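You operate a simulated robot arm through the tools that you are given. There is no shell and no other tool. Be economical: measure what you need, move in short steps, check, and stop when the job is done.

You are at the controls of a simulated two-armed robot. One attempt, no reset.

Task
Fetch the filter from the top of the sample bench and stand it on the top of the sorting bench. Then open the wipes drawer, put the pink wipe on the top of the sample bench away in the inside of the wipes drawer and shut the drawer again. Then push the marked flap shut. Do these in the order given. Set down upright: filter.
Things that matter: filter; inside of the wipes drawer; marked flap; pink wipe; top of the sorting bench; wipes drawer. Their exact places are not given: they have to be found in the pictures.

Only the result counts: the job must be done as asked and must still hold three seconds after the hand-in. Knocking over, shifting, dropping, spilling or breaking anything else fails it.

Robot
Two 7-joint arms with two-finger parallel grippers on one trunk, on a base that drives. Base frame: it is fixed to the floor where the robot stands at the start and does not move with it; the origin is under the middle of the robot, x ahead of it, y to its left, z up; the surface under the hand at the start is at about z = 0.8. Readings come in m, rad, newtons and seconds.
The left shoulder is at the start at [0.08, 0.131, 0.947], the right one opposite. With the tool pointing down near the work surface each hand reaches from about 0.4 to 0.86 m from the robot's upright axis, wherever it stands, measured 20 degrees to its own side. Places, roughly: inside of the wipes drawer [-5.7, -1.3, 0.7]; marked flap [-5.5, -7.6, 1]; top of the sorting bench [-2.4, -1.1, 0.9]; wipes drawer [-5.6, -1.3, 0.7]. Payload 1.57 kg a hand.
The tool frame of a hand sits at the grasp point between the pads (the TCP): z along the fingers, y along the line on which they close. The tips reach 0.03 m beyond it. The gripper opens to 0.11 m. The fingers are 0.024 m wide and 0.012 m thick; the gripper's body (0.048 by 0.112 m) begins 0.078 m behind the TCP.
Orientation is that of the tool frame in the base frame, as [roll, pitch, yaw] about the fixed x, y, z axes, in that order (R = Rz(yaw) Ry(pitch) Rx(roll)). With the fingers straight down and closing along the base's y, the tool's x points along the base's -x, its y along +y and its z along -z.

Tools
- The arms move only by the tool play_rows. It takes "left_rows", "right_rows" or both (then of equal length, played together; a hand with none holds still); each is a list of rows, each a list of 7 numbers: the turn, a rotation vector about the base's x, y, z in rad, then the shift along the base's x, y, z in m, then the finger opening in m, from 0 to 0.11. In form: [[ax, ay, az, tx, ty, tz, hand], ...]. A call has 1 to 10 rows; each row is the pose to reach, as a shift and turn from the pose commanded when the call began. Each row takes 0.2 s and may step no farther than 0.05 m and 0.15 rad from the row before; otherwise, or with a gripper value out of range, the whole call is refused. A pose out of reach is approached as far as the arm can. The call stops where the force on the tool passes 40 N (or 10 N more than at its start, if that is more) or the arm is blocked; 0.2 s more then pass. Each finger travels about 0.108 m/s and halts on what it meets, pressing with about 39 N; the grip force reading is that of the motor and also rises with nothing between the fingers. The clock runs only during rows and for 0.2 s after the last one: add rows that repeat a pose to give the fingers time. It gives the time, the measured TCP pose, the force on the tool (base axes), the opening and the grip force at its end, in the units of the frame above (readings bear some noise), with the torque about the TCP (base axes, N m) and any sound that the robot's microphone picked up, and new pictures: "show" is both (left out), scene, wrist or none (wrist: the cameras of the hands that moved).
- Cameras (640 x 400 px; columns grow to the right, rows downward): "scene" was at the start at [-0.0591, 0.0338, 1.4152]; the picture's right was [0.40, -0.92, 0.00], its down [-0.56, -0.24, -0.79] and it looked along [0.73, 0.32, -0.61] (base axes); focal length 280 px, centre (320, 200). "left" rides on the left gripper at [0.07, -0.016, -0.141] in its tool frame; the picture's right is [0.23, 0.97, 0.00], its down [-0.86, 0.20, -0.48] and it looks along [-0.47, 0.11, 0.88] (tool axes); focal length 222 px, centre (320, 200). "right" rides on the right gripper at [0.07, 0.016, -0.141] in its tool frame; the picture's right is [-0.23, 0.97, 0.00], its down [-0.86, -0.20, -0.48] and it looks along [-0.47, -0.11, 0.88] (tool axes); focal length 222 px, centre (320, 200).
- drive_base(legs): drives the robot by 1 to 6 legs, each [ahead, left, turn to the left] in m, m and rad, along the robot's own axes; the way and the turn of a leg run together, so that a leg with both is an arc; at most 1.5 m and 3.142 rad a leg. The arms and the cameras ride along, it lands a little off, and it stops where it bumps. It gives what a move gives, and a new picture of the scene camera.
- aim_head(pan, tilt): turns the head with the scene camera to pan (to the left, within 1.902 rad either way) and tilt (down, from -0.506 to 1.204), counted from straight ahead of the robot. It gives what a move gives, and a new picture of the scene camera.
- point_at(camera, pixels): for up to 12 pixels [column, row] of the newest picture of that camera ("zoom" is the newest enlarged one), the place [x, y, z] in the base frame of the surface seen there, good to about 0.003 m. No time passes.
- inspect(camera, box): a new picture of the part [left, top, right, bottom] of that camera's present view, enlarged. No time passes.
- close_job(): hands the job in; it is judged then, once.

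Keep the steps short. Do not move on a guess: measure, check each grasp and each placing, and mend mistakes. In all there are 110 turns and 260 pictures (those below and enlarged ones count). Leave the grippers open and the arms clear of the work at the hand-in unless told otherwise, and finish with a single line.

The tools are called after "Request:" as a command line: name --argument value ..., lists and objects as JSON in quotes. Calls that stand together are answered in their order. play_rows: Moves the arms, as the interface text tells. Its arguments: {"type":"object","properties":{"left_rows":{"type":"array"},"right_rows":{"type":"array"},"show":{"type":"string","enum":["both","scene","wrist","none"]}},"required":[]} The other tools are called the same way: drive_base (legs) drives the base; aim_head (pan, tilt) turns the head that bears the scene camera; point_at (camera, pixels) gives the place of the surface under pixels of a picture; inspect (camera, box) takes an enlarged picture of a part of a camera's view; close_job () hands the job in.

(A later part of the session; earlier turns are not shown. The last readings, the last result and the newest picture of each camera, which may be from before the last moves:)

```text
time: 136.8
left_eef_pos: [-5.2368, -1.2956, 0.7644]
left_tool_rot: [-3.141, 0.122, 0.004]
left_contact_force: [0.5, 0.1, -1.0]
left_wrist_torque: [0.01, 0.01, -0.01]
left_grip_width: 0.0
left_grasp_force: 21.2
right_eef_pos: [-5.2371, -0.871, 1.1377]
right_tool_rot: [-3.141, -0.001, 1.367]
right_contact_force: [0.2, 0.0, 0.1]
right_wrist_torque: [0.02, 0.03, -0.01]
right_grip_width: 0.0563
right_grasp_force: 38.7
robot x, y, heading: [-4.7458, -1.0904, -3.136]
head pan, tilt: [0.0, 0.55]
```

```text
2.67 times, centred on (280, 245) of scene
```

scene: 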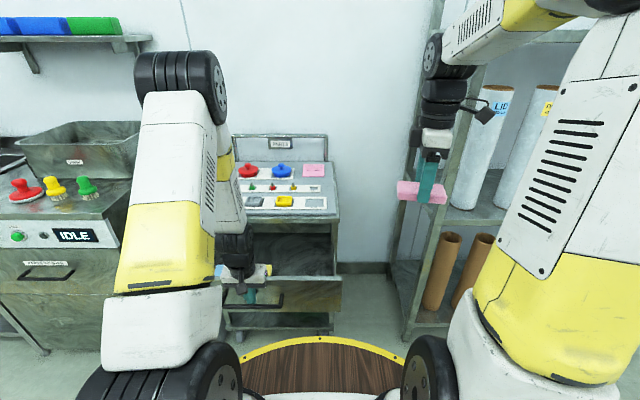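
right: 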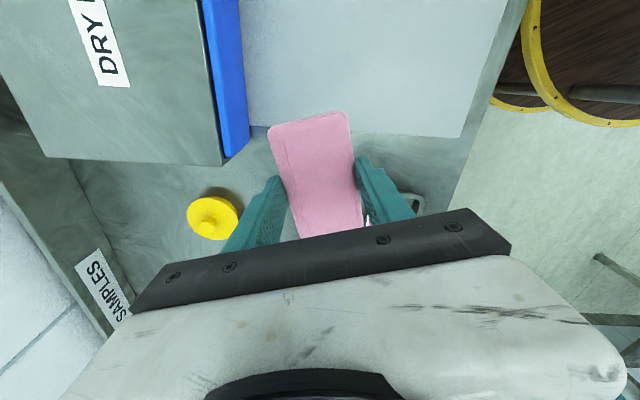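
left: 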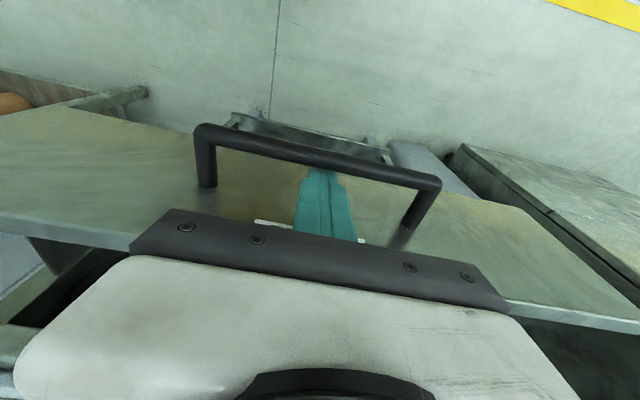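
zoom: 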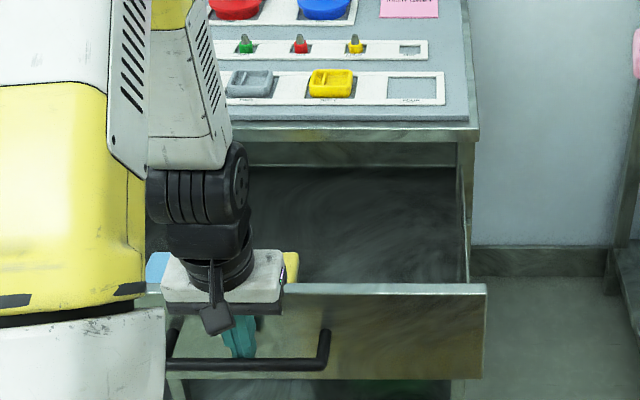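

Request:
play_rows --left_rows '[[0, 0, 0, -0.008, 0, 0.0, 0], [0, 0, 0, -0.008, 0, 0.04, 0], [0, 0, 0, -0.008, 0, 0.09, 0], [0, 0, 0, -0.008, 0, 0.14, 0], [0, 0, 0, -0.008, 0, 0.19, 0], [0, -0.06, 0, -0.008, -0.03, 0.22, 0], [0, -0.12, 0, 0.0, -0.07, 0.24, 0], [0, -0.12, 0, 0.01, -0.11, 0.26, 0], [0, -0.12, 0, 0.02, -0.155, 0.27, 0], [0, -0.12, 0, 0.02, -0.2, 0.27, 0]]' --show "scene"

Request:
inspect --camera "scene" --box '[190, 170, 370, 320]'

```text
time: 139.0
left_eef_pos: [-5.2172, -1.4933, 1.0346]
left_tool_rot: [3.141, 0.003, -0.001]
left_contact_force: [-0.2, -0.6, 0.1]
left_wrist_torque: [-0.04, 0.04, -0.02]
left_grip_width: 0.0001
left_grasp_force: 21.3
right_eef_pos: [-5.2364, -0.8707, 1.1383]
right_tool_rot: [3.141, 0.0, 1.365]
right_contact_force: [-0.4, -0.4, -0.8]
right_wrist_torque: [0.0, 0.0, 0.01]
right_grip_width: 0.0566
right_grasp_force: 39.2
robot x, y, heading: [-4.743, -1.0928, -3.138]
head pan, tilt: [0.0, 0.55]
```

scene: 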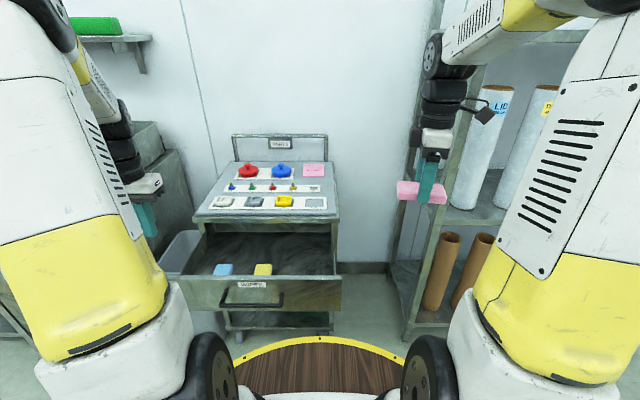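

```text
2.67 times, centred on (280, 245) of scene
```

zoom: 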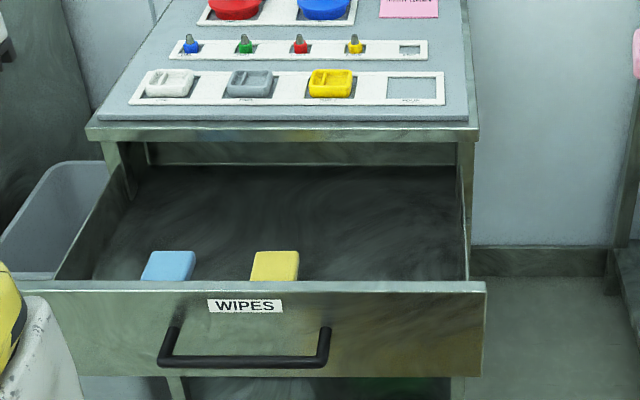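

Blue and yellow wipes lie in the front left of the drawer; right side is free. Measure.

Request:
point_at --camera "zoom" --pixels '[[380, 230], [420, 262], [380, 190], [270, 288], [460, 250], [460, 180], [275, 265], [298, 255], [170, 265], [240, 288], [440, 288], [295, 130]]'

```text
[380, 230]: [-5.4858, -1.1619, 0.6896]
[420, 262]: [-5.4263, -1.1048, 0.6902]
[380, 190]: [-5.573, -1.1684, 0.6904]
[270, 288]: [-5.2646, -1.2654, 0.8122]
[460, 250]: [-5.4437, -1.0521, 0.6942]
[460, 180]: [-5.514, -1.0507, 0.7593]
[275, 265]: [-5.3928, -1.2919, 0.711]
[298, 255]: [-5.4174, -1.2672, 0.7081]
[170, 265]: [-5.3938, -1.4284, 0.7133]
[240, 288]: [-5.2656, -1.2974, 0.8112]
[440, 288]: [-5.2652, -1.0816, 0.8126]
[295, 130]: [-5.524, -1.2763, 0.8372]
```

Floor z 0.69, front panel at x≈−5.27 (top 0.812), lip at x=−5.524. I'll drop the wipe at (−5.40, −1.15). First move above it, squaring the hand by +0.2 rad.

Request:
play_rows --right_rows '[[0, 0, 0.05, -0.02, -0.035, 0, 0.035], [0, 0, 0.1, -0.04, -0.07, 0, 0.035], [0, 0, 0.15, -0.06, -0.105, 0, 0.035], [0, 0, 0.2, -0.08, -0.14, 0, 0.035], [0, 0, 0.2, -0.1, -0.175, 0, 0.035], [0, 0, 0.2, -0.12, -0.21, 0, 0.035], [0, 0, 0.2, -0.145, -0.245, 0, 0.035], [0, 0, 0.2, -0.1636, -0.279, 0, 0.035], [0, 0, 0.2, -0.1636, -0.279, -0.045, 0.035], [0, 0, 0.2, -0.1636, -0.279, -0.09, 0.035]]'

```text
time: 141.2
left_eef_pos: [-5.2162, -1.4946, 1.0352]
left_tool_rot: [3.141, 0.002, 0.003]
left_contact_force: [0.2, -0.1, -0.2]
left_wrist_torque: [-0.04, 0.03, 0.0]
left_grip_width: 0.0001
left_grasp_force: 21.3
right_eef_pos: [-5.3996, -1.1512, 1.0483]
right_tool_rot: [3.141, 0.001, 1.564]
right_contact_force: [0.4, 0.5, 0.5]
right_wrist_torque: [0.05, 0.04, -0.02]
right_grip_width: 0.0565
right_grasp_force: 38.8
robot x, y, heading: [-4.7462, -1.0964, -3.135]
head pan, tilt: [0.0, 0.55]
```

scene: 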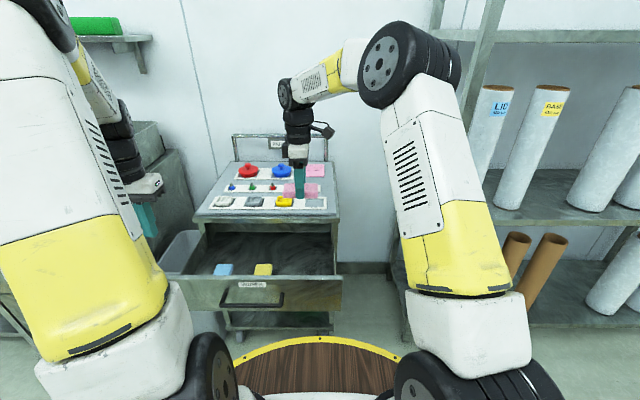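
right: 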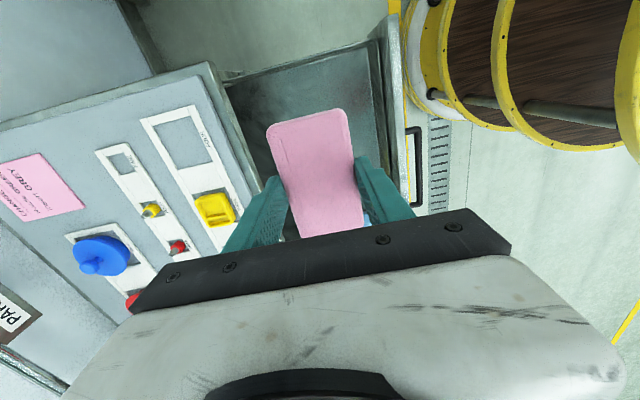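

It lines up over the free right part. Descend 0.28 m, watching forces.

Request:
play_rows --right_rows '[[0, 0, 0, 0, 0, -0.045, 0.035], [0, 0, 0, 0, 0, -0.09, 0.035], [0, 0, 0, 0, 0, -0.135, 0.035], [0, 0, 0, 0, 0, -0.18, 0.035], [0, 0, 0, 0, 0, -0.22, 0.035], [0, 0, 0, 0, 0, -0.26, 0.035], [0, 0, 0, 0, 0, -0.29, 0.035], [0, 0, 0, 0, 0, -0.29, 0.035]]'

```text
time: 143.0
left_eef_pos: [-5.217, -1.494, 1.0333]
left_tool_rot: [-3.14, 0.001, 0.001]
left_contact_force: [-0.2, 0.5, 0.7]
left_wrist_torque: [0.01, -0.01, 0.01]
left_grip_width: 0.0001
left_grasp_force: 21.2
right_eef_pos: [-5.4012, -1.1513, 0.7587]
right_tool_rot: [-3.141, 0.0, 1.565]
right_contact_force: [0.2, -0.1, -1.1]
right_wrist_torque: [-0.02, -0.02, 0.0]
right_grip_width: 0.0567
right_grasp_force: 38.6
robot x, y, heading: [-4.7441, -1.0915, -3.137]
head pan, tilt: [0.0, 0.55]
```

scene: 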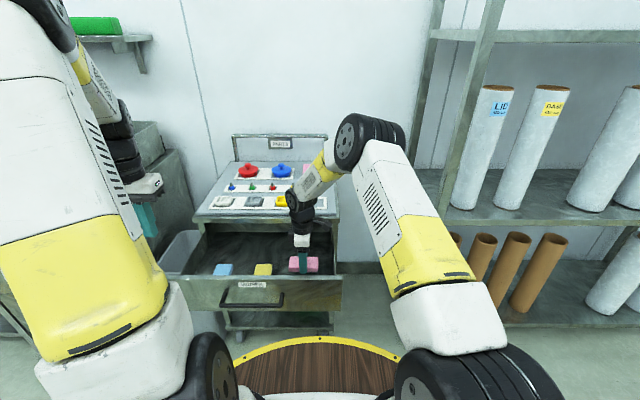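
right: 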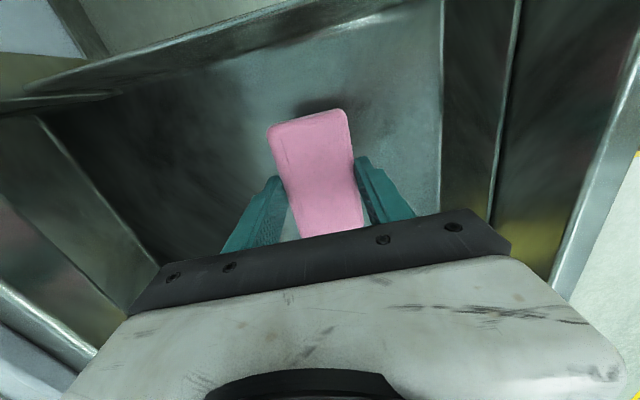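

Inside the drawer now. Go down the last 35 mm gently.

Request:
play_rows --right_rows '[[0, 0, 0, 0, 0, -0.015, 0.035], [0, 0, 0, 0, 0, -0.025, 0.035], [0, 0, 0, 0, 0, -0.031, 0.035], [0, 0, 0, 0, 0, -0.034, 0.035], [0, 0, 0, 0, 0, -0.034, 0.035]]' --show "none"

```text
time: 144.2
left_eef_pos: [-5.2171, -1.4945, 1.0346]
left_tool_rot: [3.141, 0.001, 0.0]
left_contact_force: [-0.1, 0.0, 0.2]
left_wrist_torque: [-0.01, -0.02, 0.0]
left_grip_width: 0.0002
left_grasp_force: 21.0
right_eef_pos: [-5.4015, -1.1502, 0.725]
right_tool_rot: [-3.141, 0.0, 1.567]
right_contact_force: [0.3, -0.1, 1.9]
right_wrist_torque: [-0.07, -0.04, -0.01]
right_grip_width: 0.0565
right_grasp_force: 38.7
robot x, y, heading: [-4.7468, -1.0934, -3.136]
head pan, tilt: [0.0, 0.55]
```

Just touching (1.9 N). Open to 0.085 and rise.

Request:
play_rows --right_rows '[[0, 0, 0, 0, 0, 0, 0.05], [0, 0, 0, 0, 0, 0, 0.07], [0, 0, 0, 0, 0, 0, 0.085], [0, 0, 0, 0, 0, 0, 0.085], [0, 0, 0, 0, 0, 0.03, 0.085], [0, 0, 0, 0, 0, 0.08, 0.085], [0, 0, 0, 0, 0, 0.13, 0.085], [0, 0, 0, 0, 0, 0.18, 0.085], [0, 0, 0, 0, 0, 0.23, 0.085], [0, 0, 0, 0, 0, 0.28, 0.085]]'

```text
time: 146.4
left_eef_pos: [-5.2171, -1.4924, 1.0334]
left_tool_rot: [3.141, 0.002, 0.002]
left_contact_force: [0.6, 0.6, 0.1]
left_wrist_torque: [0.02, -0.03, -0.01]
left_grip_width: 0.0
left_grasp_force: 21.6
right_eef_pos: [-5.3989, -1.1506, 1.0048]
right_tool_rot: [3.14, -0.002, 1.566]
right_contact_force: [0.2, -0.1, 0.3]
right_wrist_torque: [-0.02, -0.02, 0.01]
right_grip_width: 0.0847
right_grasp_force: 0.2
robot x, y, heading: [-4.7453, -1.0937, -3.134]
head pan, tilt: [0.0, 0.55]
```

scene: 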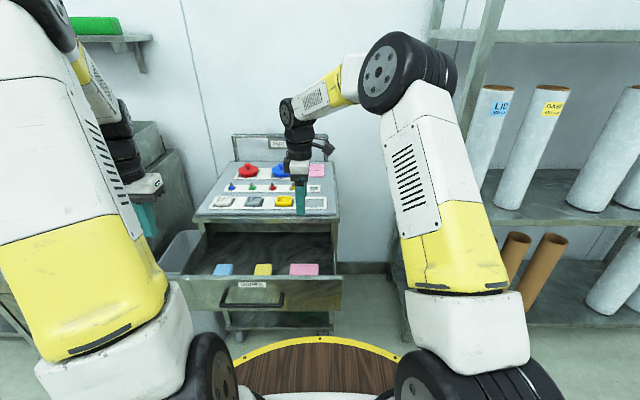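
right: 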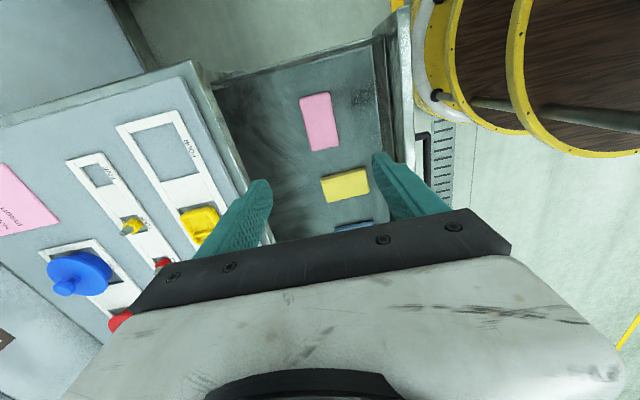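

The pink wipe lies flat in the drawer. Retract the right hand; then bring the left hand in front of the handle.

Request:
play_rows --right_rows '[[0, 0, 0, 0.015, 0.035, 0.02, 0.085], [0, 0, 0, 0.03, 0.07, 0.04, 0.085], [0, 0, 0, 0.045, 0.105, 0.06, 0.085], [0, 0, 0, 0.06, 0.14, 0.08, 0.085], [0, 0, 0, 0.08, 0.175, 0.1, 0.085], [0, 0, 0, 0.1, 0.21, 0.1, 0.085], [0, 0, 0, 0.12, 0.245, 0.1, 0.085], [0, 0, 0, 0.14, 0.28, 0.1, 0.085]]' --left_rows '[[0, 0, 0, 0.015, 0.0, 0, 0], [0, 0, 0, 0.03, 0.0, 0, 0], [0, 0, 0, 0.05, 0.0, 0, 0], [0, 0, 0, 0.07, 0.03, 0, 0], [0, 0, 0, 0.09, 0.07, 0, 0], [0, 0, 0, 0.09, 0.11, 0, 0], [0, 0, 0, 0.09, 0.15, 0, 0], [0, 0, 0, 0.09, 0.198, 0, 0]]'

Request:
inspect --camera "scene" --box '[190, 200, 370, 320]'

```text
time: 148.2
left_eef_pos: [-5.1284, -1.2972, 1.0348]
left_tool_rot: [3.141, 0.001, 0.003]
left_contact_force: [0.3, -0.6, 0.2]
left_wrist_torque: [-0.02, 0.02, -0.02]
left_grip_width: 0.0003
left_grasp_force: 21.7
right_eef_pos: [-5.2587, -0.8709, 1.1049]
right_tool_rot: [-3.141, -0.001, 1.569]
right_contact_force: [-0.3, -1.0, 0.0]
right_wrist_torque: [0.04, -0.05, -0.04]
right_grip_width: 0.0848
right_grasp_force: 0.1
robot x, y, heading: [-4.7461, -1.0931, -3.134]
head pan, tilt: [0.0, 0.55]
```

scene: 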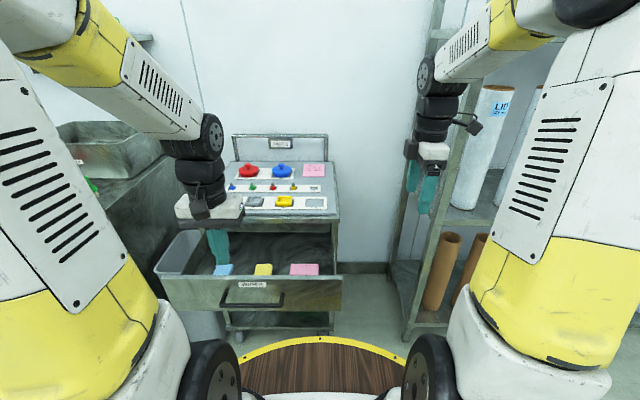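
right: 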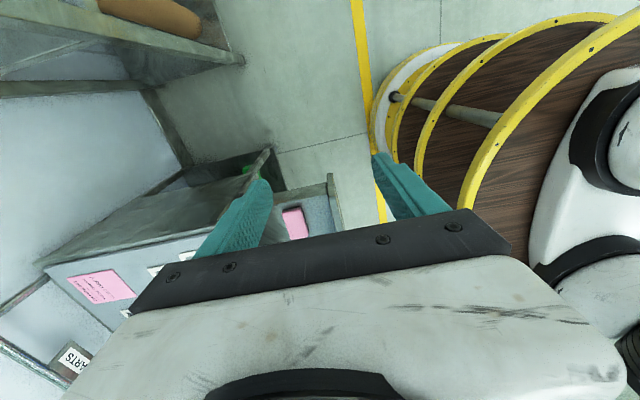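
left: 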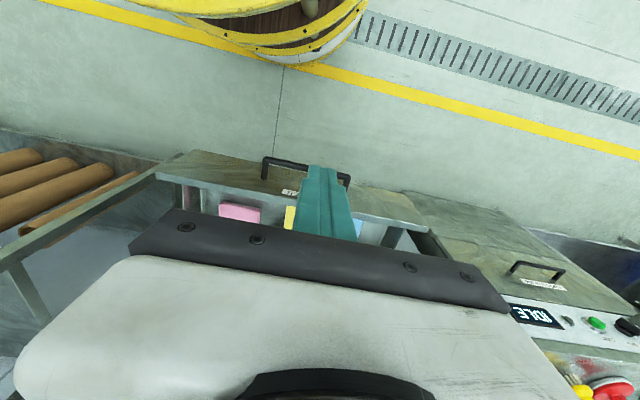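

```text
3.33 times, centred on (280, 260) of scene
```

zoom: 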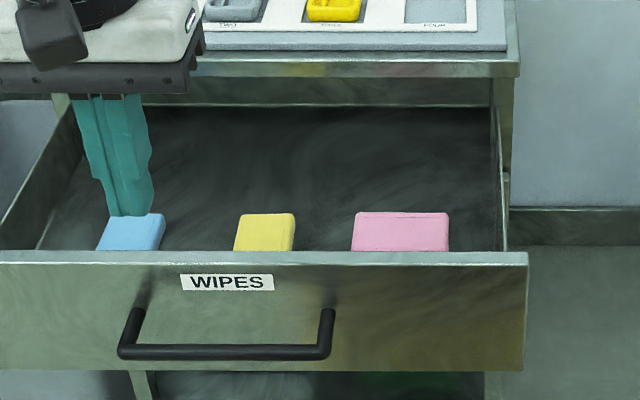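

Request:
point_at --camera "zoom" --pixels '[[225, 352], [180, 352], [280, 350], [330, 290], [225, 258]]'

Request:
point_at --camera "left" --pixels '[[290, 161], [300, 163], [270, 160]]'

```text
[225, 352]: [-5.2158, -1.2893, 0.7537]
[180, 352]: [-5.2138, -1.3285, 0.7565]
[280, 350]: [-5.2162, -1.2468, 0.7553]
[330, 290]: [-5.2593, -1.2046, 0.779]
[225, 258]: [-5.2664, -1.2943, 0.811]
```

```text
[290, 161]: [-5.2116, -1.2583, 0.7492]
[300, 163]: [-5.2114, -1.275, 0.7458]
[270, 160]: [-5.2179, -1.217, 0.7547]
```

Bar front now at x≈−5.212. Lower the closed left fingers just in front of it (x≈−5.145, TCP z 0.75).

Request:
play_rows --left_rows '[[0, 0, 0, -0.01, 0, -0.04, 0], [0, 0, 0, -0.017, 0, -0.08, 0], [0, 0, 0, -0.017, 0, -0.12, 0], [0, 0, 0, -0.017, 0, -0.16, 0], [0, 0, 0, -0.017, 0, -0.2, 0], [0, 0, 0, -0.017, 0, -0.24, 0], [0, 0, 0, -0.017, 0, -0.285, 0], [0, 0, 0, -0.017, 0, -0.285, 0]]'

```text
time: 150.0
left_eef_pos: [-5.1432, -1.2965, 0.7481]
left_tool_rot: [3.141, 0.001, -0.001]
left_contact_force: [0.4, -0.5, 0.4]
left_wrist_torque: [-0.02, 0.01, -0.01]
left_grip_width: 0.0
left_grasp_force: 21.1
right_eef_pos: [-5.2594, -0.8701, 1.1049]
right_tool_rot: [-3.141, 0.0, 1.566]
right_contact_force: [-0.2, 0.2, 0.1]
right_wrist_torque: [0.05, 0.0, -0.01]
right_grip_width: 0.0851
right_grasp_force: 0.0
robot x, y, heading: [-4.7474, -1.0963, -3.138]
head pan, tilt: [0.0, 0.55]
```

scene: 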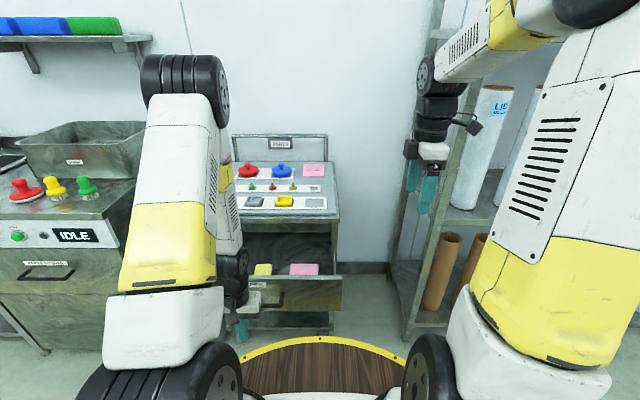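
left: 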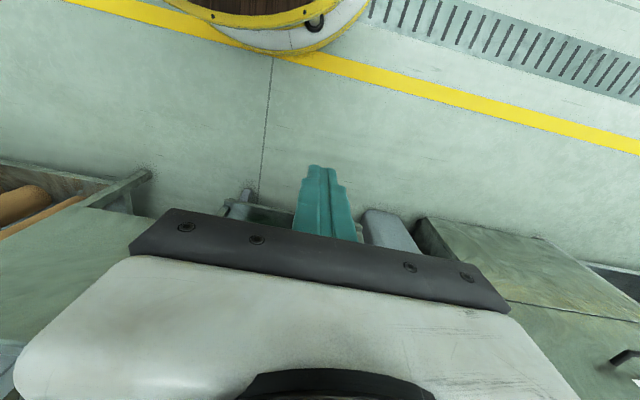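

Push the drawer in, −x by 0.27 first.

Request:
play_rows --left_rows '[[0, 0, 0, -0.03, 0, 0, 0], [0, 0, 0, -0.055, 0, 0, 0], [0, 0, 0, -0.075, 0, 0, 0], [0, 0, 0, -0.1, 0, 0, 0], [0, 0, 0, -0.13, 0, 0, 0], [0, 0, 0, -0.16, 0, 0, 0], [0, 0, 0, -0.19, 0, 0, 0], [0, 0, 0, -0.22, 0, 0, 0], [0, 0, 0, -0.25, 0, 0, 0], [0, 0, 0, -0.28, 0, 0, 0]]'

```text
time: 152.2
left_eef_pos: [-5.4254, -1.2959, 0.7504]
left_tool_rot: [3.141, 0.001, 0.002]
left_contact_force: [-0.2, 0.0, -0.3]
left_wrist_torque: [-0.02, 0.01, 0.02]
left_grip_width: 0.0
left_grasp_force: 20.9
right_eef_pos: [-5.2599, -0.8696, 1.1052]
right_tool_rot: [3.141, 0.001, 1.566]
right_contact_force: [0.4, 0.6, 0.6]
right_wrist_torque: [0.0, 0.01, -0.02]
right_grip_width: 0.085
right_grasp_force: 0.0
robot x, y, heading: [-4.7496, -1.0959, -3.134]
head pan, tilt: [0.0, 0.55]
```

scene: 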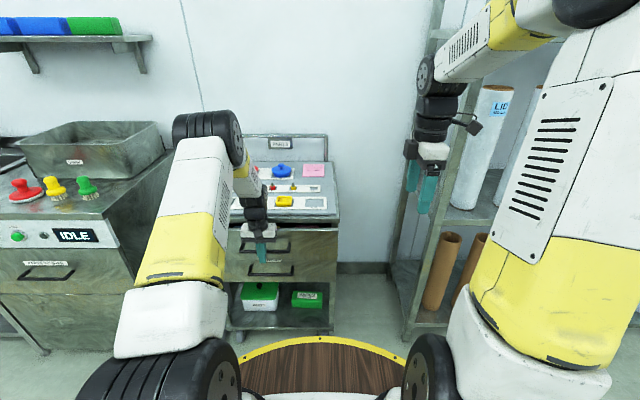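
left: 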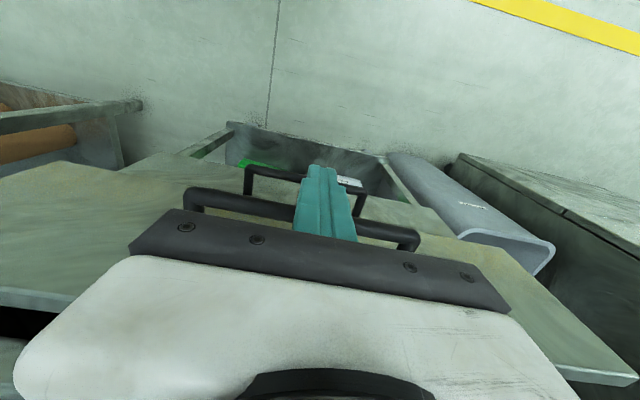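

Nearly shut. Push the remaining ~40 mm gently.

Request:
play_rows --left_rows '[[0, 0, 0, -0.015, 0, 0, 0], [0, 0, 0, -0.028, 0, 0, 0], [0, 0, 0, -0.036, 0, 0, 0], [0, 0, 0, -0.041, 0, 0, 0], [0, 0, 0, -0.044, 0, 0, 0], [0, 0, 0, -0.044, 0, 0, 0]]'

```text
time: 153.6
left_eef_pos: [-5.4674, -1.2966, 0.7504]
left_tool_rot: [3.142, 0.0, -0.001]
left_contact_force: [3.2, 0.8, 1.9]
left_wrist_torque: [0.0, 0.04, 0.01]
left_grip_width: 0.0
left_grasp_force: 21.5
right_eef_pos: [-5.2595, -0.8706, 1.1045]
right_tool_rot: [3.141, -0.001, 1.566]
right_contact_force: [0.5, 0.0, -0.3]
right_wrist_torque: [-0.03, 0.0, -0.03]
right_grip_width: 0.0849
right_grasp_force: 0.1
robot x, y, heading: [-4.7475, -1.0912, -3.131]
head pan, tilt: [0.0, 0.55]
```

scene: 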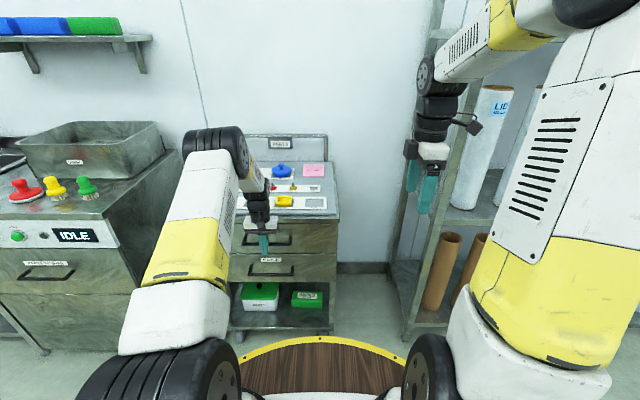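
left: 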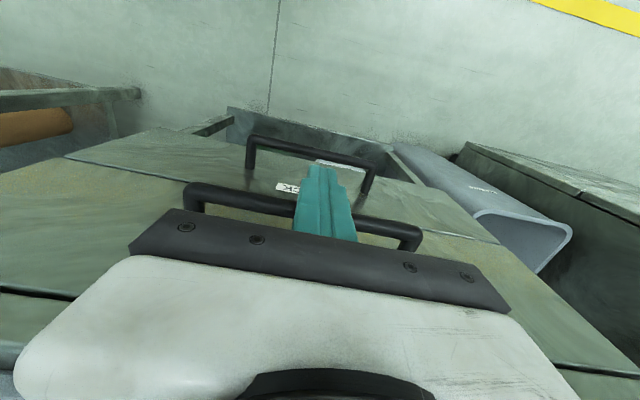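

At the closed stop (3 N). One more light push, then back the hand off and raise it.

Request:
play_rows --left_rows '[[0, 0, 0, -0.003, 0, 0, 0], [0, 0, 0, -0.003, 0, 0, 0], [0, 0, 0, 0.03, 0, 0, 0], [0, 0, 0, 0.07, 0, 0, 0], [0, 0, 0, 0.11, 0, 0.02, 0], [0, 0, 0, 0.15, 0, 0.05, 0], [0, 0, 0, 0.17, -0.03, 0.09, 0.02], [0, 0, 0, 0.17, -0.06, 0.13, 0.04], [0, 0, 0, 0.17, -0.09, 0.17, 0.05], [0, 0, 0, 0.17, -0.12, 0.21, 0.06]]' --show "scene"

Request:
inspect --camera "scene" --box '[190, 170, 370, 320]'

```text
refused: row 7 steps farther than a row can; nothing moved
```

```text
2.67 times, centred on (280, 245) of scene
```

zoom: 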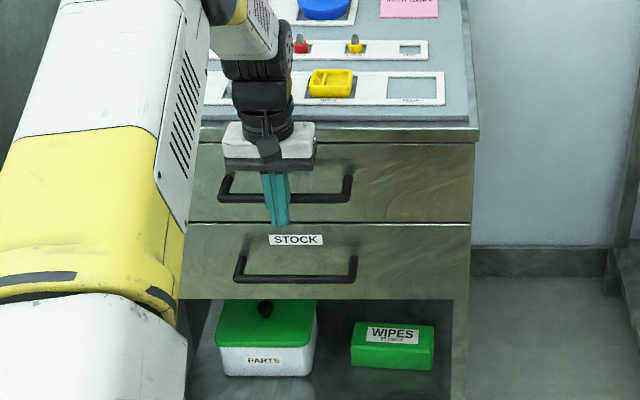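

Request:
play_rows --left_rows '[[0, 0, 0, -0.003, 0, 0, 0], [0, 0, 0, -0.003, 0, 0, 0], [0, 0, 0, 0.03, 0, 0, 0], [0, 0, 0, 0.07, 0, 0, 0], [0, 0, 0, 0.11, 0, 0.02, 0], [0, 0, 0, 0.14, 0, 0.05, 0], [0, 0, 0, 0.15, -0.02, 0.09, 0.02], [0, 0, 0, 0.16, -0.04, 0.13, 0.04], [0, 0, 0, 0.17, -0.06, 0.17, 0.05], [0, 0, 0, 0.18, -0.08, 0.21, 0.06]]' --show "scene"

Request:
inspect --camera "scene" --box '[190, 170, 370, 320]'

```text
time: 155.8
left_eef_pos: [-5.2875, -1.3763, 0.9594]
left_tool_rot: [3.141, -0.001, 0.001]
left_contact_force: [-0.7, -0.4, 0.2]
left_wrist_torque: [-0.03, 0.0, 0.04]
left_grip_width: 0.0597
left_grasp_force: 0.0
right_eef_pos: [-5.2595, -0.8692, 1.1038]
right_tool_rot: [-3.141, -0.001, 1.565]
right_contact_force: [0.3, -0.1, -0.4]
right_wrist_torque: [0.02, -0.02, 0.0]
right_grip_width: 0.0848
right_grasp_force: 0.1
robot x, y, heading: [-4.7467, -1.0929, -3.134]
head pan, tilt: [0.0, 0.55]
```

scene: 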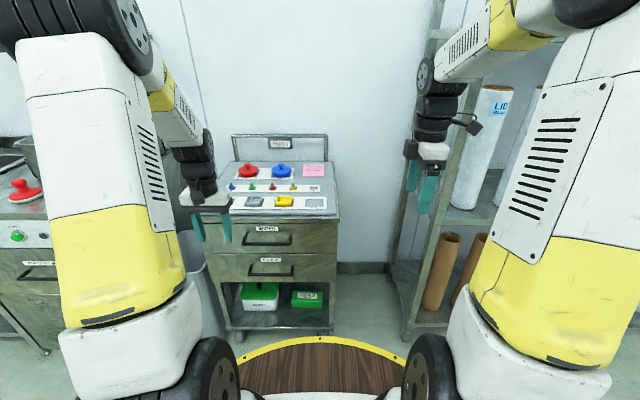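

```text
2.67 times, centred on (280, 245) of scene
```

zoom: 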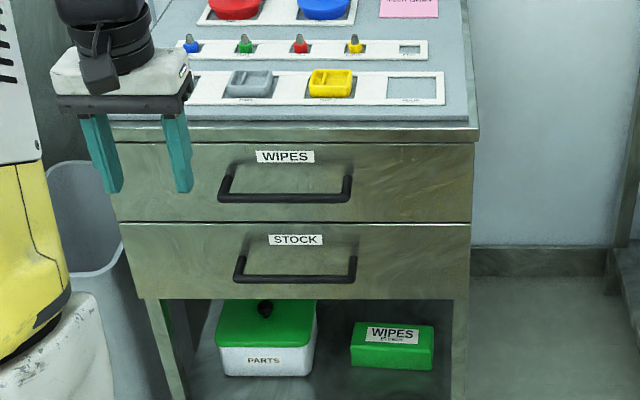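

Shut. Confirm flushness, then head for the flap around (−5.5, −7.6). First raise/retract, back off and look left (−y).

Request:
point_at --camera "zoom" --pixels '[[290, 198], [400, 190], [400, 260], [290, 278]]'

Request:
play_rows --left_rows '[[0, 0, 0, 0.03, 0, 0.03, 0.06], [0, 0, 0, 0.05, -0.01, 0.07, 0.06], [0, 0, 0, 0.05, -0.03, 0.11, 0.06], [0, 0, 0, 0.05, -0.05, 0.15, 0.06]]' --show "none"

Request:
drive_base --legs '[[-0.7, 0, 0], [0, 0, 1.0]]'

Request:
aim_head --pan 0.5 --tilt 0.25

```text
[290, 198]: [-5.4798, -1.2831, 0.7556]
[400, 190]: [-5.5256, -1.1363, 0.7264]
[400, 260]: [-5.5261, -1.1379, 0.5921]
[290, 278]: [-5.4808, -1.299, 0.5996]
```

```text
time: 156.8
left_eef_pos: [-5.2374, -1.426, 1.1106]
left_tool_rot: [-3.141, 0.001, 0.0]
left_contact_force: [-0.7, -0.2, -0.1]
left_wrist_torque: [0.01, -0.01, 0.02]
left_grip_width: 0.0601
left_grasp_force: 0.1
right_eef_pos: [-5.2594, -0.87, 1.1051]
right_tool_rot: [3.141, 0.0, 1.567]
right_contact_force: [-0.6, 0.6, 0.4]
right_wrist_torque: [0.01, 0.0, 0.01]
right_grip_width: 0.085
right_grasp_force: 0.1
robot x, y, heading: [-4.748, -1.0932, -3.137]
head pan, tilt: [0.0, 0.55]
```

```text
time: 163.2
left_eef_pos: [-4.0327, -1.6835, 1.1098]
left_tool_rot: [-3.141, 0.002, 0.999]
left_contact_force: [-0.4, -1.0, -0.5]
left_wrist_torque: [0.03, -0.03, -0.01]
left_grip_width: 0.06
left_grasp_force: 0.0
right_eef_pos: [-4.5124, -1.4009, 1.1057]
right_tool_rot: [-3.141, 0.0, 2.566]
right_contact_force: [-0.3, 0.5, -0.3]
right_wrist_torque: [-0.01, 0.03, 0.01]
right_grip_width: 0.085
right_grasp_force: 0.1
robot x, y, heading: [-4.0486, -1.0879, -2.137]
head pan, tilt: [0.0, 0.55]
```

scene: 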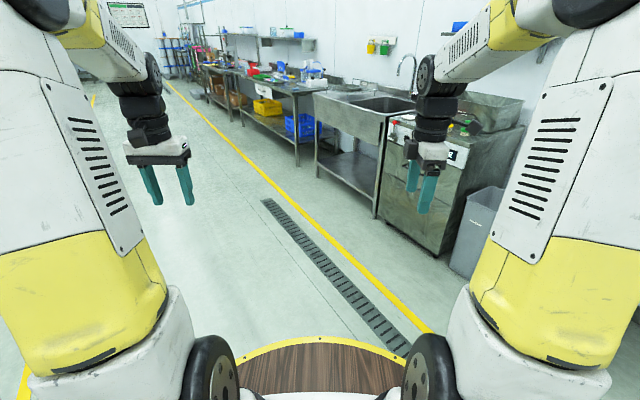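

```text
time: 164.1
left_eef_pos: [-4.0346, -1.6849, 1.1092]
left_tool_rot: [-3.141, 0.001, 1.001]
left_contact_force: [0.5, 0.3, -0.7]
left_wrist_torque: [0.02, 0.0, 0.01]
left_grip_width: 0.0599
left_grasp_force: 0.0
right_eef_pos: [-4.5145, -1.4014, 1.1057]
right_tool_rot: [-3.141, 0.0, 2.566]
right_contact_force: [-0.5, 0.9, -0.1]
right_wrist_torque: [0.02, 0.0, -0.02]
right_grip_width: 0.0851
right_grasp_force: 0.1
robot x, y, heading: [-4.0494, -1.0937, -2.137]
head pan, tilt: [0.499, 0.25]
```

scene: 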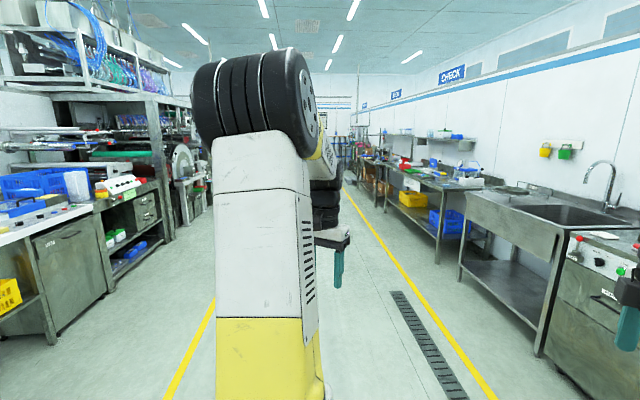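

Drawer is flush. Turn to face −y along the aisle.

Request:
drive_base --legs '[[0, 0, 0.566]]'

Request:
aim_head --pan 0.0 --tilt 0.3

```text
time: 166.0
left_eef_pos: [-3.719, -1.5836, 1.1098]
left_tool_rot: [3.141, 0.002, 1.564]
left_contact_force: [-0.8, 0.1, 0.1]
left_wrist_torque: [-0.01, -0.03, -0.03]
left_grip_width: 0.0602
left_grasp_force: 0.0
right_eef_pos: [-4.2743, -1.6016, 1.105]
right_tool_rot: [-3.141, 0.001, 3.13]
right_contact_force: [-0.5, -0.4, -1.2]
right_wrist_torque: [0.02, 0.0, -0.04]
right_grip_width: 0.0849
right_grasp_force: 0.1
robot x, y, heading: [-4.0508, -1.0939, -1.572]
head pan, tilt: [0.499, 0.25]
```

scene: 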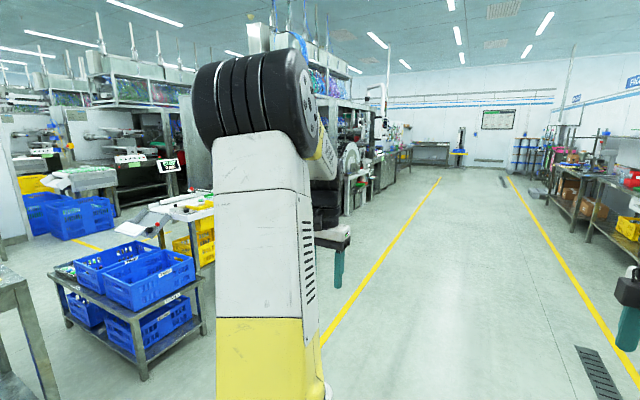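

```text
time: 167.0
left_eef_pos: [-3.718, -1.5846, 1.1108]
left_tool_rot: [-3.141, 0.001, 1.565]
left_contact_force: [-0.2, -0.1, 0.6]
left_wrist_torque: [0.02, 0.02, -0.04]
left_grip_width: 0.0601
left_grasp_force: 0.1
right_eef_pos: [-4.2766, -1.6029, 1.1047]
right_tool_rot: [-3.141, 0.002, 3.131]
right_contact_force: [-0.5, -0.1, 0.0]
right_wrist_torque: [-0.01, 0.01, -0.02]
right_grip_width: 0.0848
right_grasp_force: 0.1
robot x, y, heading: [-4.0474, -1.0935, -1.574]
head pan, tilt: [0.0, 0.3]
```

scene: 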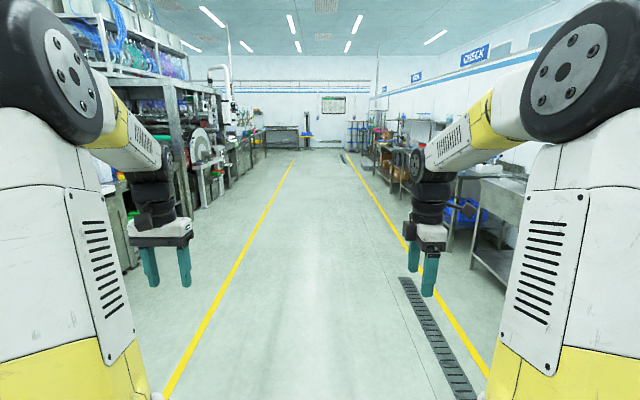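

The aisle is clear. Drive along it to y≈−5.4 and look right.

Request:
drive_base --legs '[[1.45, 0, 0], [1.45, 0, 0], [1.4, 0, 0]]'

Request:
aim_head --pan -0.5 --tilt 0.25

```text
time: 187.5
left_eef_pos: [-3.6741, -5.8577, 1.1096]
left_tool_rot: [-3.14, 0.003, 1.585]
left_contact_force: [-0.3, 0.3, 0.3]
left_wrist_torque: [-0.02, -0.01, 0.03]
left_grip_width: 0.06
left_grasp_force: 0.0
right_eef_pos: [-4.2312, -5.8882, 1.1042]
right_tool_rot: [3.141, 0.001, -3.131]
right_contact_force: [-0.5, -0.8, -0.1]
right_wrist_torque: [0.01, 0.02, -0.03]
right_grip_width: 0.0848
right_grasp_force: 0.0
robot x, y, heading: [-4.0126, -5.3716, -1.553]
head pan, tilt: [0.0, 0.3]
```

scene: 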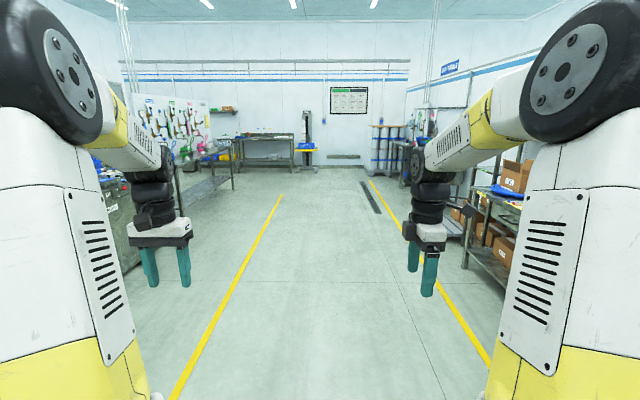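

```text
time: 188.4
left_eef_pos: [-3.6733, -5.8564, 1.1093]
left_tool_rot: [-3.14, 0.004, 1.587]
left_contact_force: [0.4, -0.6, 0.2]
left_wrist_torque: [0.0, 0.0, 0.01]
left_grip_width: 0.06
left_grasp_force: 0.1
right_eef_pos: [-4.2304, -5.888, 1.1051]
right_tool_rot: [-3.141, 0.0, -3.132]
right_contact_force: [-0.4, 0.2, -0.1]
right_wrist_torque: [0.0, 0.01, 0.0]
right_grip_width: 0.0849
right_grasp_force: 0.0
robot x, y, heading: [-4.0098, -5.3715, -1.55]
head pan, tilt: [-0.499, 0.25]
```

scene: 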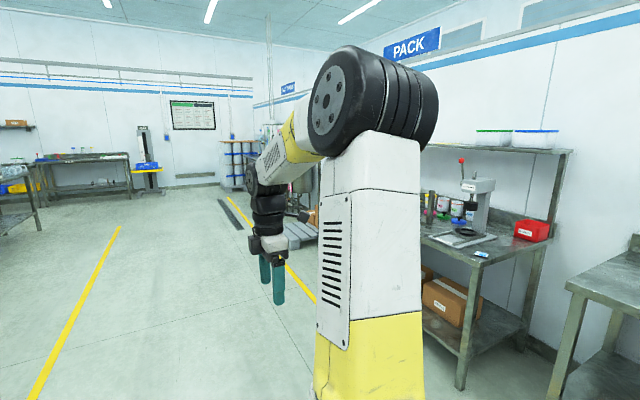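

The flap at y≈−7.6 is further. Drive 1.45 + 0.5 m ahead, then turn right to face −x.

Request:
drive_base --legs '[[1.45, 0, -0.02], [0.6, 0, 0], [0, 0, -1.57]]'

Request:
aim_head --pan 0.0 --tilt 0.3

```text
time: 202.4
left_eef_pos: [-4.5001, -7.738, 1.109]
left_tool_rot: [-3.141, 0.003, -0.003]
left_contact_force: [-0.5, 0.4, -0.5]
left_wrist_torque: [-0.02, -0.02, -0.03]
left_grip_width: 0.06
left_grasp_force: 0.0
right_eef_pos: [-4.5181, -7.1817, 1.1054]
right_tool_rot: [-3.141, 0.001, 1.56]
right_contact_force: [1.0, -0.5, -0.7]
right_wrist_torque: [-0.02, 0.01, 0.03]
right_grip_width: 0.0849
right_grasp_force: 0.0
robot x, y, heading: [-4.0088, -7.4103, 3.141]
head pan, tilt: [-0.499, 0.25]
```

scene: 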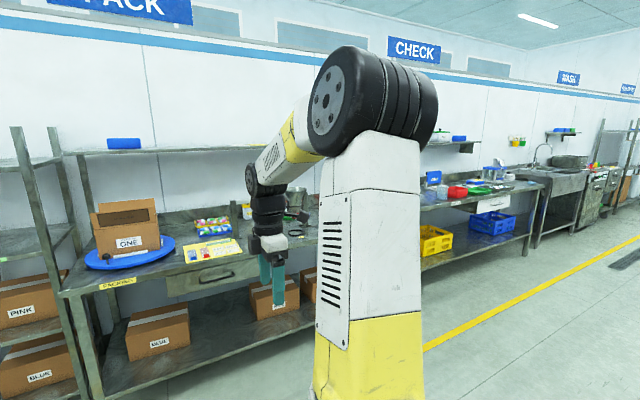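

```text
time: 203.3
left_eef_pos: [-4.5005, -7.7386, 1.11]
left_tool_rot: [3.14, 0.002, -0.006]
left_contact_force: [0.5, 0.5, 0.4]
left_wrist_torque: [-0.02, -0.02, 0.04]
left_grip_width: 0.0601
left_grasp_force: 0.1
right_eef_pos: [-4.5194, -7.1813, 1.1053]
right_tool_rot: [-3.141, 0.001, 1.559]
right_contact_force: [0.2, -0.2, -0.1]
right_wrist_torque: [0.01, -0.01, 0.01]
right_grip_width: 0.0848
right_grasp_force: 0.1
robot x, y, heading: [-4.0073, -7.4085, 3.138]
head pan, tilt: [0.0, 0.3]
```

scene: 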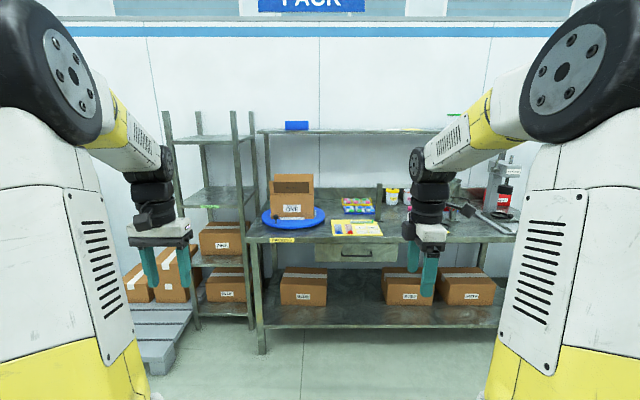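

A box stands on a blue turntable at (292,200). Zoom.

Request:
inspect --camera "scene" --box '[240, 155, 400, 255]'

Request:
point_at --camera "scene" --pixels '[[292, 180], [292, 190], [292, 210], [275, 200], [312, 200], [270, 220], [300, 222], [320, 215], [263, 240]]'

```text
4.00 times, centred on (320, 205) of scene
```

zoom: 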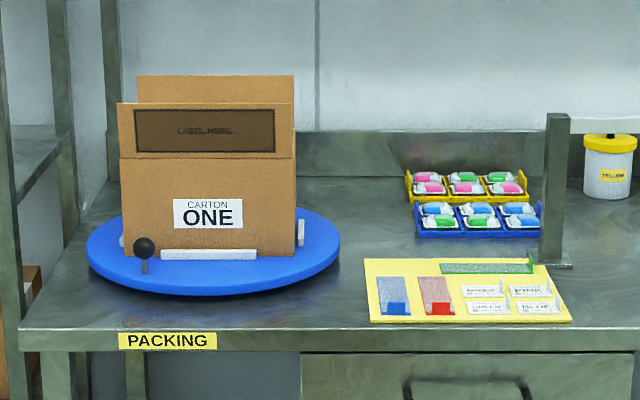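

```text
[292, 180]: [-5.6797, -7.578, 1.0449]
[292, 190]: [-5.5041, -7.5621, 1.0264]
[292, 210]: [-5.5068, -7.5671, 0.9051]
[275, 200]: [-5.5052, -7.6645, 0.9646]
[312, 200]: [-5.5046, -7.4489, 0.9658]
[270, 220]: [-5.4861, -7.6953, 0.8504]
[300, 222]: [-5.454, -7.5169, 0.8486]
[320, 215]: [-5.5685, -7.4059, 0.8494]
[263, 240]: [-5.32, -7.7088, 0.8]
```

The front flap of the carton carries the "LABEL HERE" mark and stands upright at x≈−5.504. Drive 0.75 ahead for a closer look.

Request:
drive_base --legs '[[0.78, 0, 0]]'

Request:
aim_head --pan 0.15 --tilt 0.6

Request:
inspect --camera "scene" --box '[200, 90, 440, 240]'

```text
time: 207.5
left_eef_pos: [-5.2833, -7.741, 1.11]
left_tool_rot: [-3.141, 0.004, -0.004]
left_contact_force: [-0.7, 0.0, 0.3]
left_wrist_torque: [0.01, 0.0, -0.01]
left_grip_width: 0.0601
left_grasp_force: 0.1
right_eef_pos: [-5.3046, -7.1831, 1.1047]
right_tool_rot: [-3.141, 0.0, 1.561]
right_contact_force: [0.6, 0.4, 0.3]
right_wrist_torque: [-0.01, -0.01, 0.01]
right_grip_width: 0.0847
right_grasp_force: 0.1
robot x, y, heading: [-4.7902, -7.4062, -3.14]
head pan, tilt: [0.0, 0.3]
```

scene: 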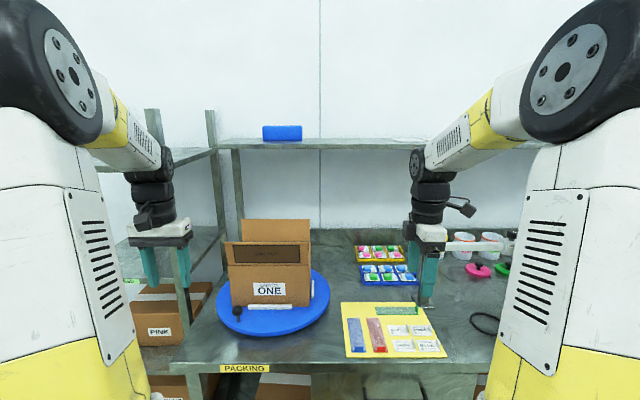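

```text
time: 208.3
left_eef_pos: [-5.2839, -7.7398, 1.1109]
left_tool_rot: [-3.14, 0.001, -0.003]
left_contact_force: [0.2, 0.7, -0.1]
left_wrist_torque: [-0.01, -0.03, -0.01]
left_grip_width: 0.0597
left_grasp_force: 0.1
right_eef_pos: [-5.3041, -7.1839, 1.1052]
right_tool_rot: [3.14, 0.002, 1.563]
right_contact_force: [-0.3, 0.2, 0.1]
right_wrist_torque: [0.01, 0.02, -0.01]
right_grip_width: 0.0848
right_grasp_force: 0.1
robot x, y, heading: [-4.7921, -7.4101, -3.143]
head pan, tilt: [0.15, 0.6]
```

scene: 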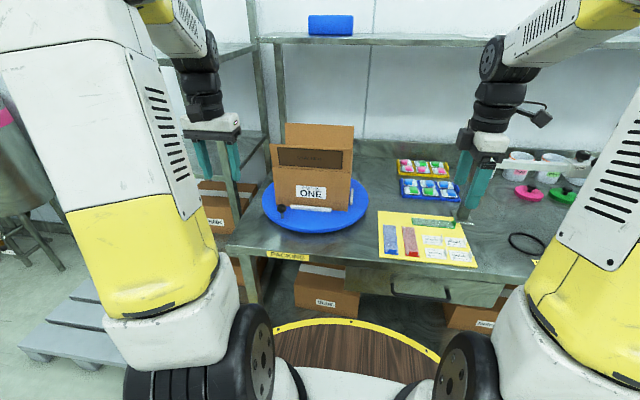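

```text
2.67 times, centred on (320, 165) of scene
```

zoom: 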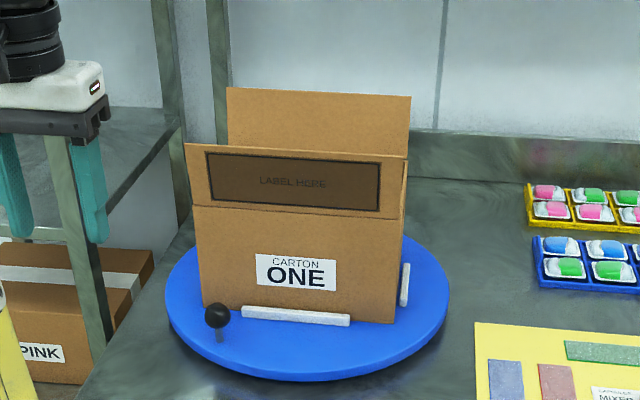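

Measure the flap: hinge line, top edge, both ends, far flap.

Request:
point_at --camera "zoom" --pixels '[[300, 212], [300, 205], [300, 185], [300, 157], [192, 150], [400, 165], [200, 200], [395, 212], [320, 120], [320, 148], [404, 190], [300, 240]]'

```text
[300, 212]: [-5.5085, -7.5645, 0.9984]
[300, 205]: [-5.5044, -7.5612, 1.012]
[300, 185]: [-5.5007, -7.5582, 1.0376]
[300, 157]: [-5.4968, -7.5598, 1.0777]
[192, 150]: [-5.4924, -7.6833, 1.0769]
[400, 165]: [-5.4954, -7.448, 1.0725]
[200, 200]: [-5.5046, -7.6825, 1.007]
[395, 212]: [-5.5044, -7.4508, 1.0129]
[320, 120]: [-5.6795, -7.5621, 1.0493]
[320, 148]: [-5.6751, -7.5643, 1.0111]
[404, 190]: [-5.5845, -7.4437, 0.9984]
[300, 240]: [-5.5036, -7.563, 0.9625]
```

Hinge ≈ (−5.505, z 1.00), flap 0.08 long, centre y −7.565. Bring the closed left fingers in front of it (x −5.43, tips z≈1.06).

Request:
play_rows --left_rows '[[0, 0, 0, 0.0, 0.045, 0, 0.04], [0, 0, 0, 0.0, 0.09, 0, 0.02], [0, 0, 0, 0.0, 0.135, 0, 0.0], [0, 0, 0, 0.0, 0.175, 0, 0.0], [0, 0, 0, -0.045, 0.175, -0.01, 0.0], [0, 0, 0, -0.09, 0.175, -0.02, 0.0], [0, 0, 0, -0.14, 0.175, -0.025, 0.0], [0, 0, 0, -0.14, 0.175, -0.025, 0.0]]'

```text
refused: row 7 steps farther than a row can; nothing moved
```

Request:
play_rows --left_rows '[[0, 0, 0, 0.0, 0.045, 0, 0.04], [0, 0, 0, 0.0, 0.09, 0, 0.02], [0, 0, 0, 0.0, 0.135, 0, 0.0], [0, 0, 0, 0.0, 0.175, 0, 0.0], [0, 0, 0, -0.045, 0.175, -0.01, 0.0], [0, 0, 0, -0.09, 0.175, -0.02, 0.0], [0, 0, 0, -0.135, 0.175, -0.025, 0.0], [0, 0, 0, -0.14, 0.175, -0.025, 0.0]]'

```text
time: 210.1
left_eef_pos: [-5.4239, -7.5651, 1.0841]
left_tool_rot: [3.141, 0.002, -0.004]
left_contact_force: [-0.4, 0.0, -0.1]
left_wrist_torque: [0.04, 0.01, -0.05]
left_grip_width: 0.0001
left_grasp_force: 21.7
right_eef_pos: [-5.3036, -7.1821, 1.1053]
right_tool_rot: [3.139, 0.001, 1.561]
right_contact_force: [-0.1, 0.5, 0.5]
right_wrist_torque: [0.0, -0.03, 0.0]
right_grip_width: 0.085
right_grasp_force: 0.1
robot x, y, heading: [-4.7961, -7.4108, -3.139]
head pan, tilt: [0.15, 0.6]
```

scene: 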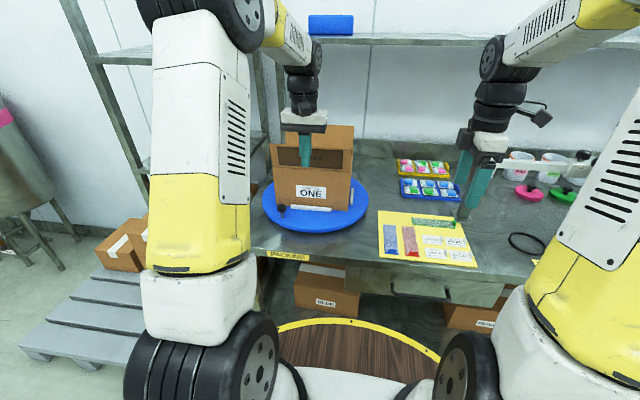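
left: 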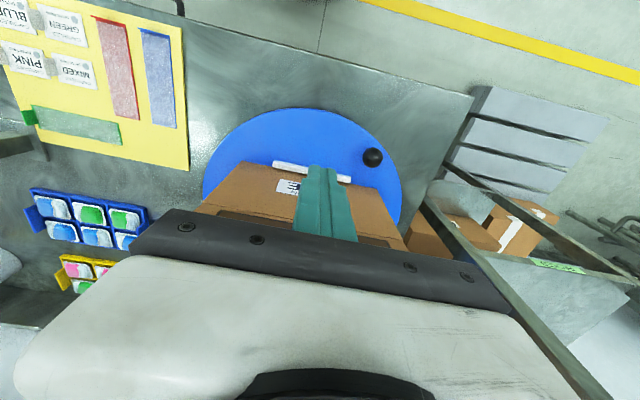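

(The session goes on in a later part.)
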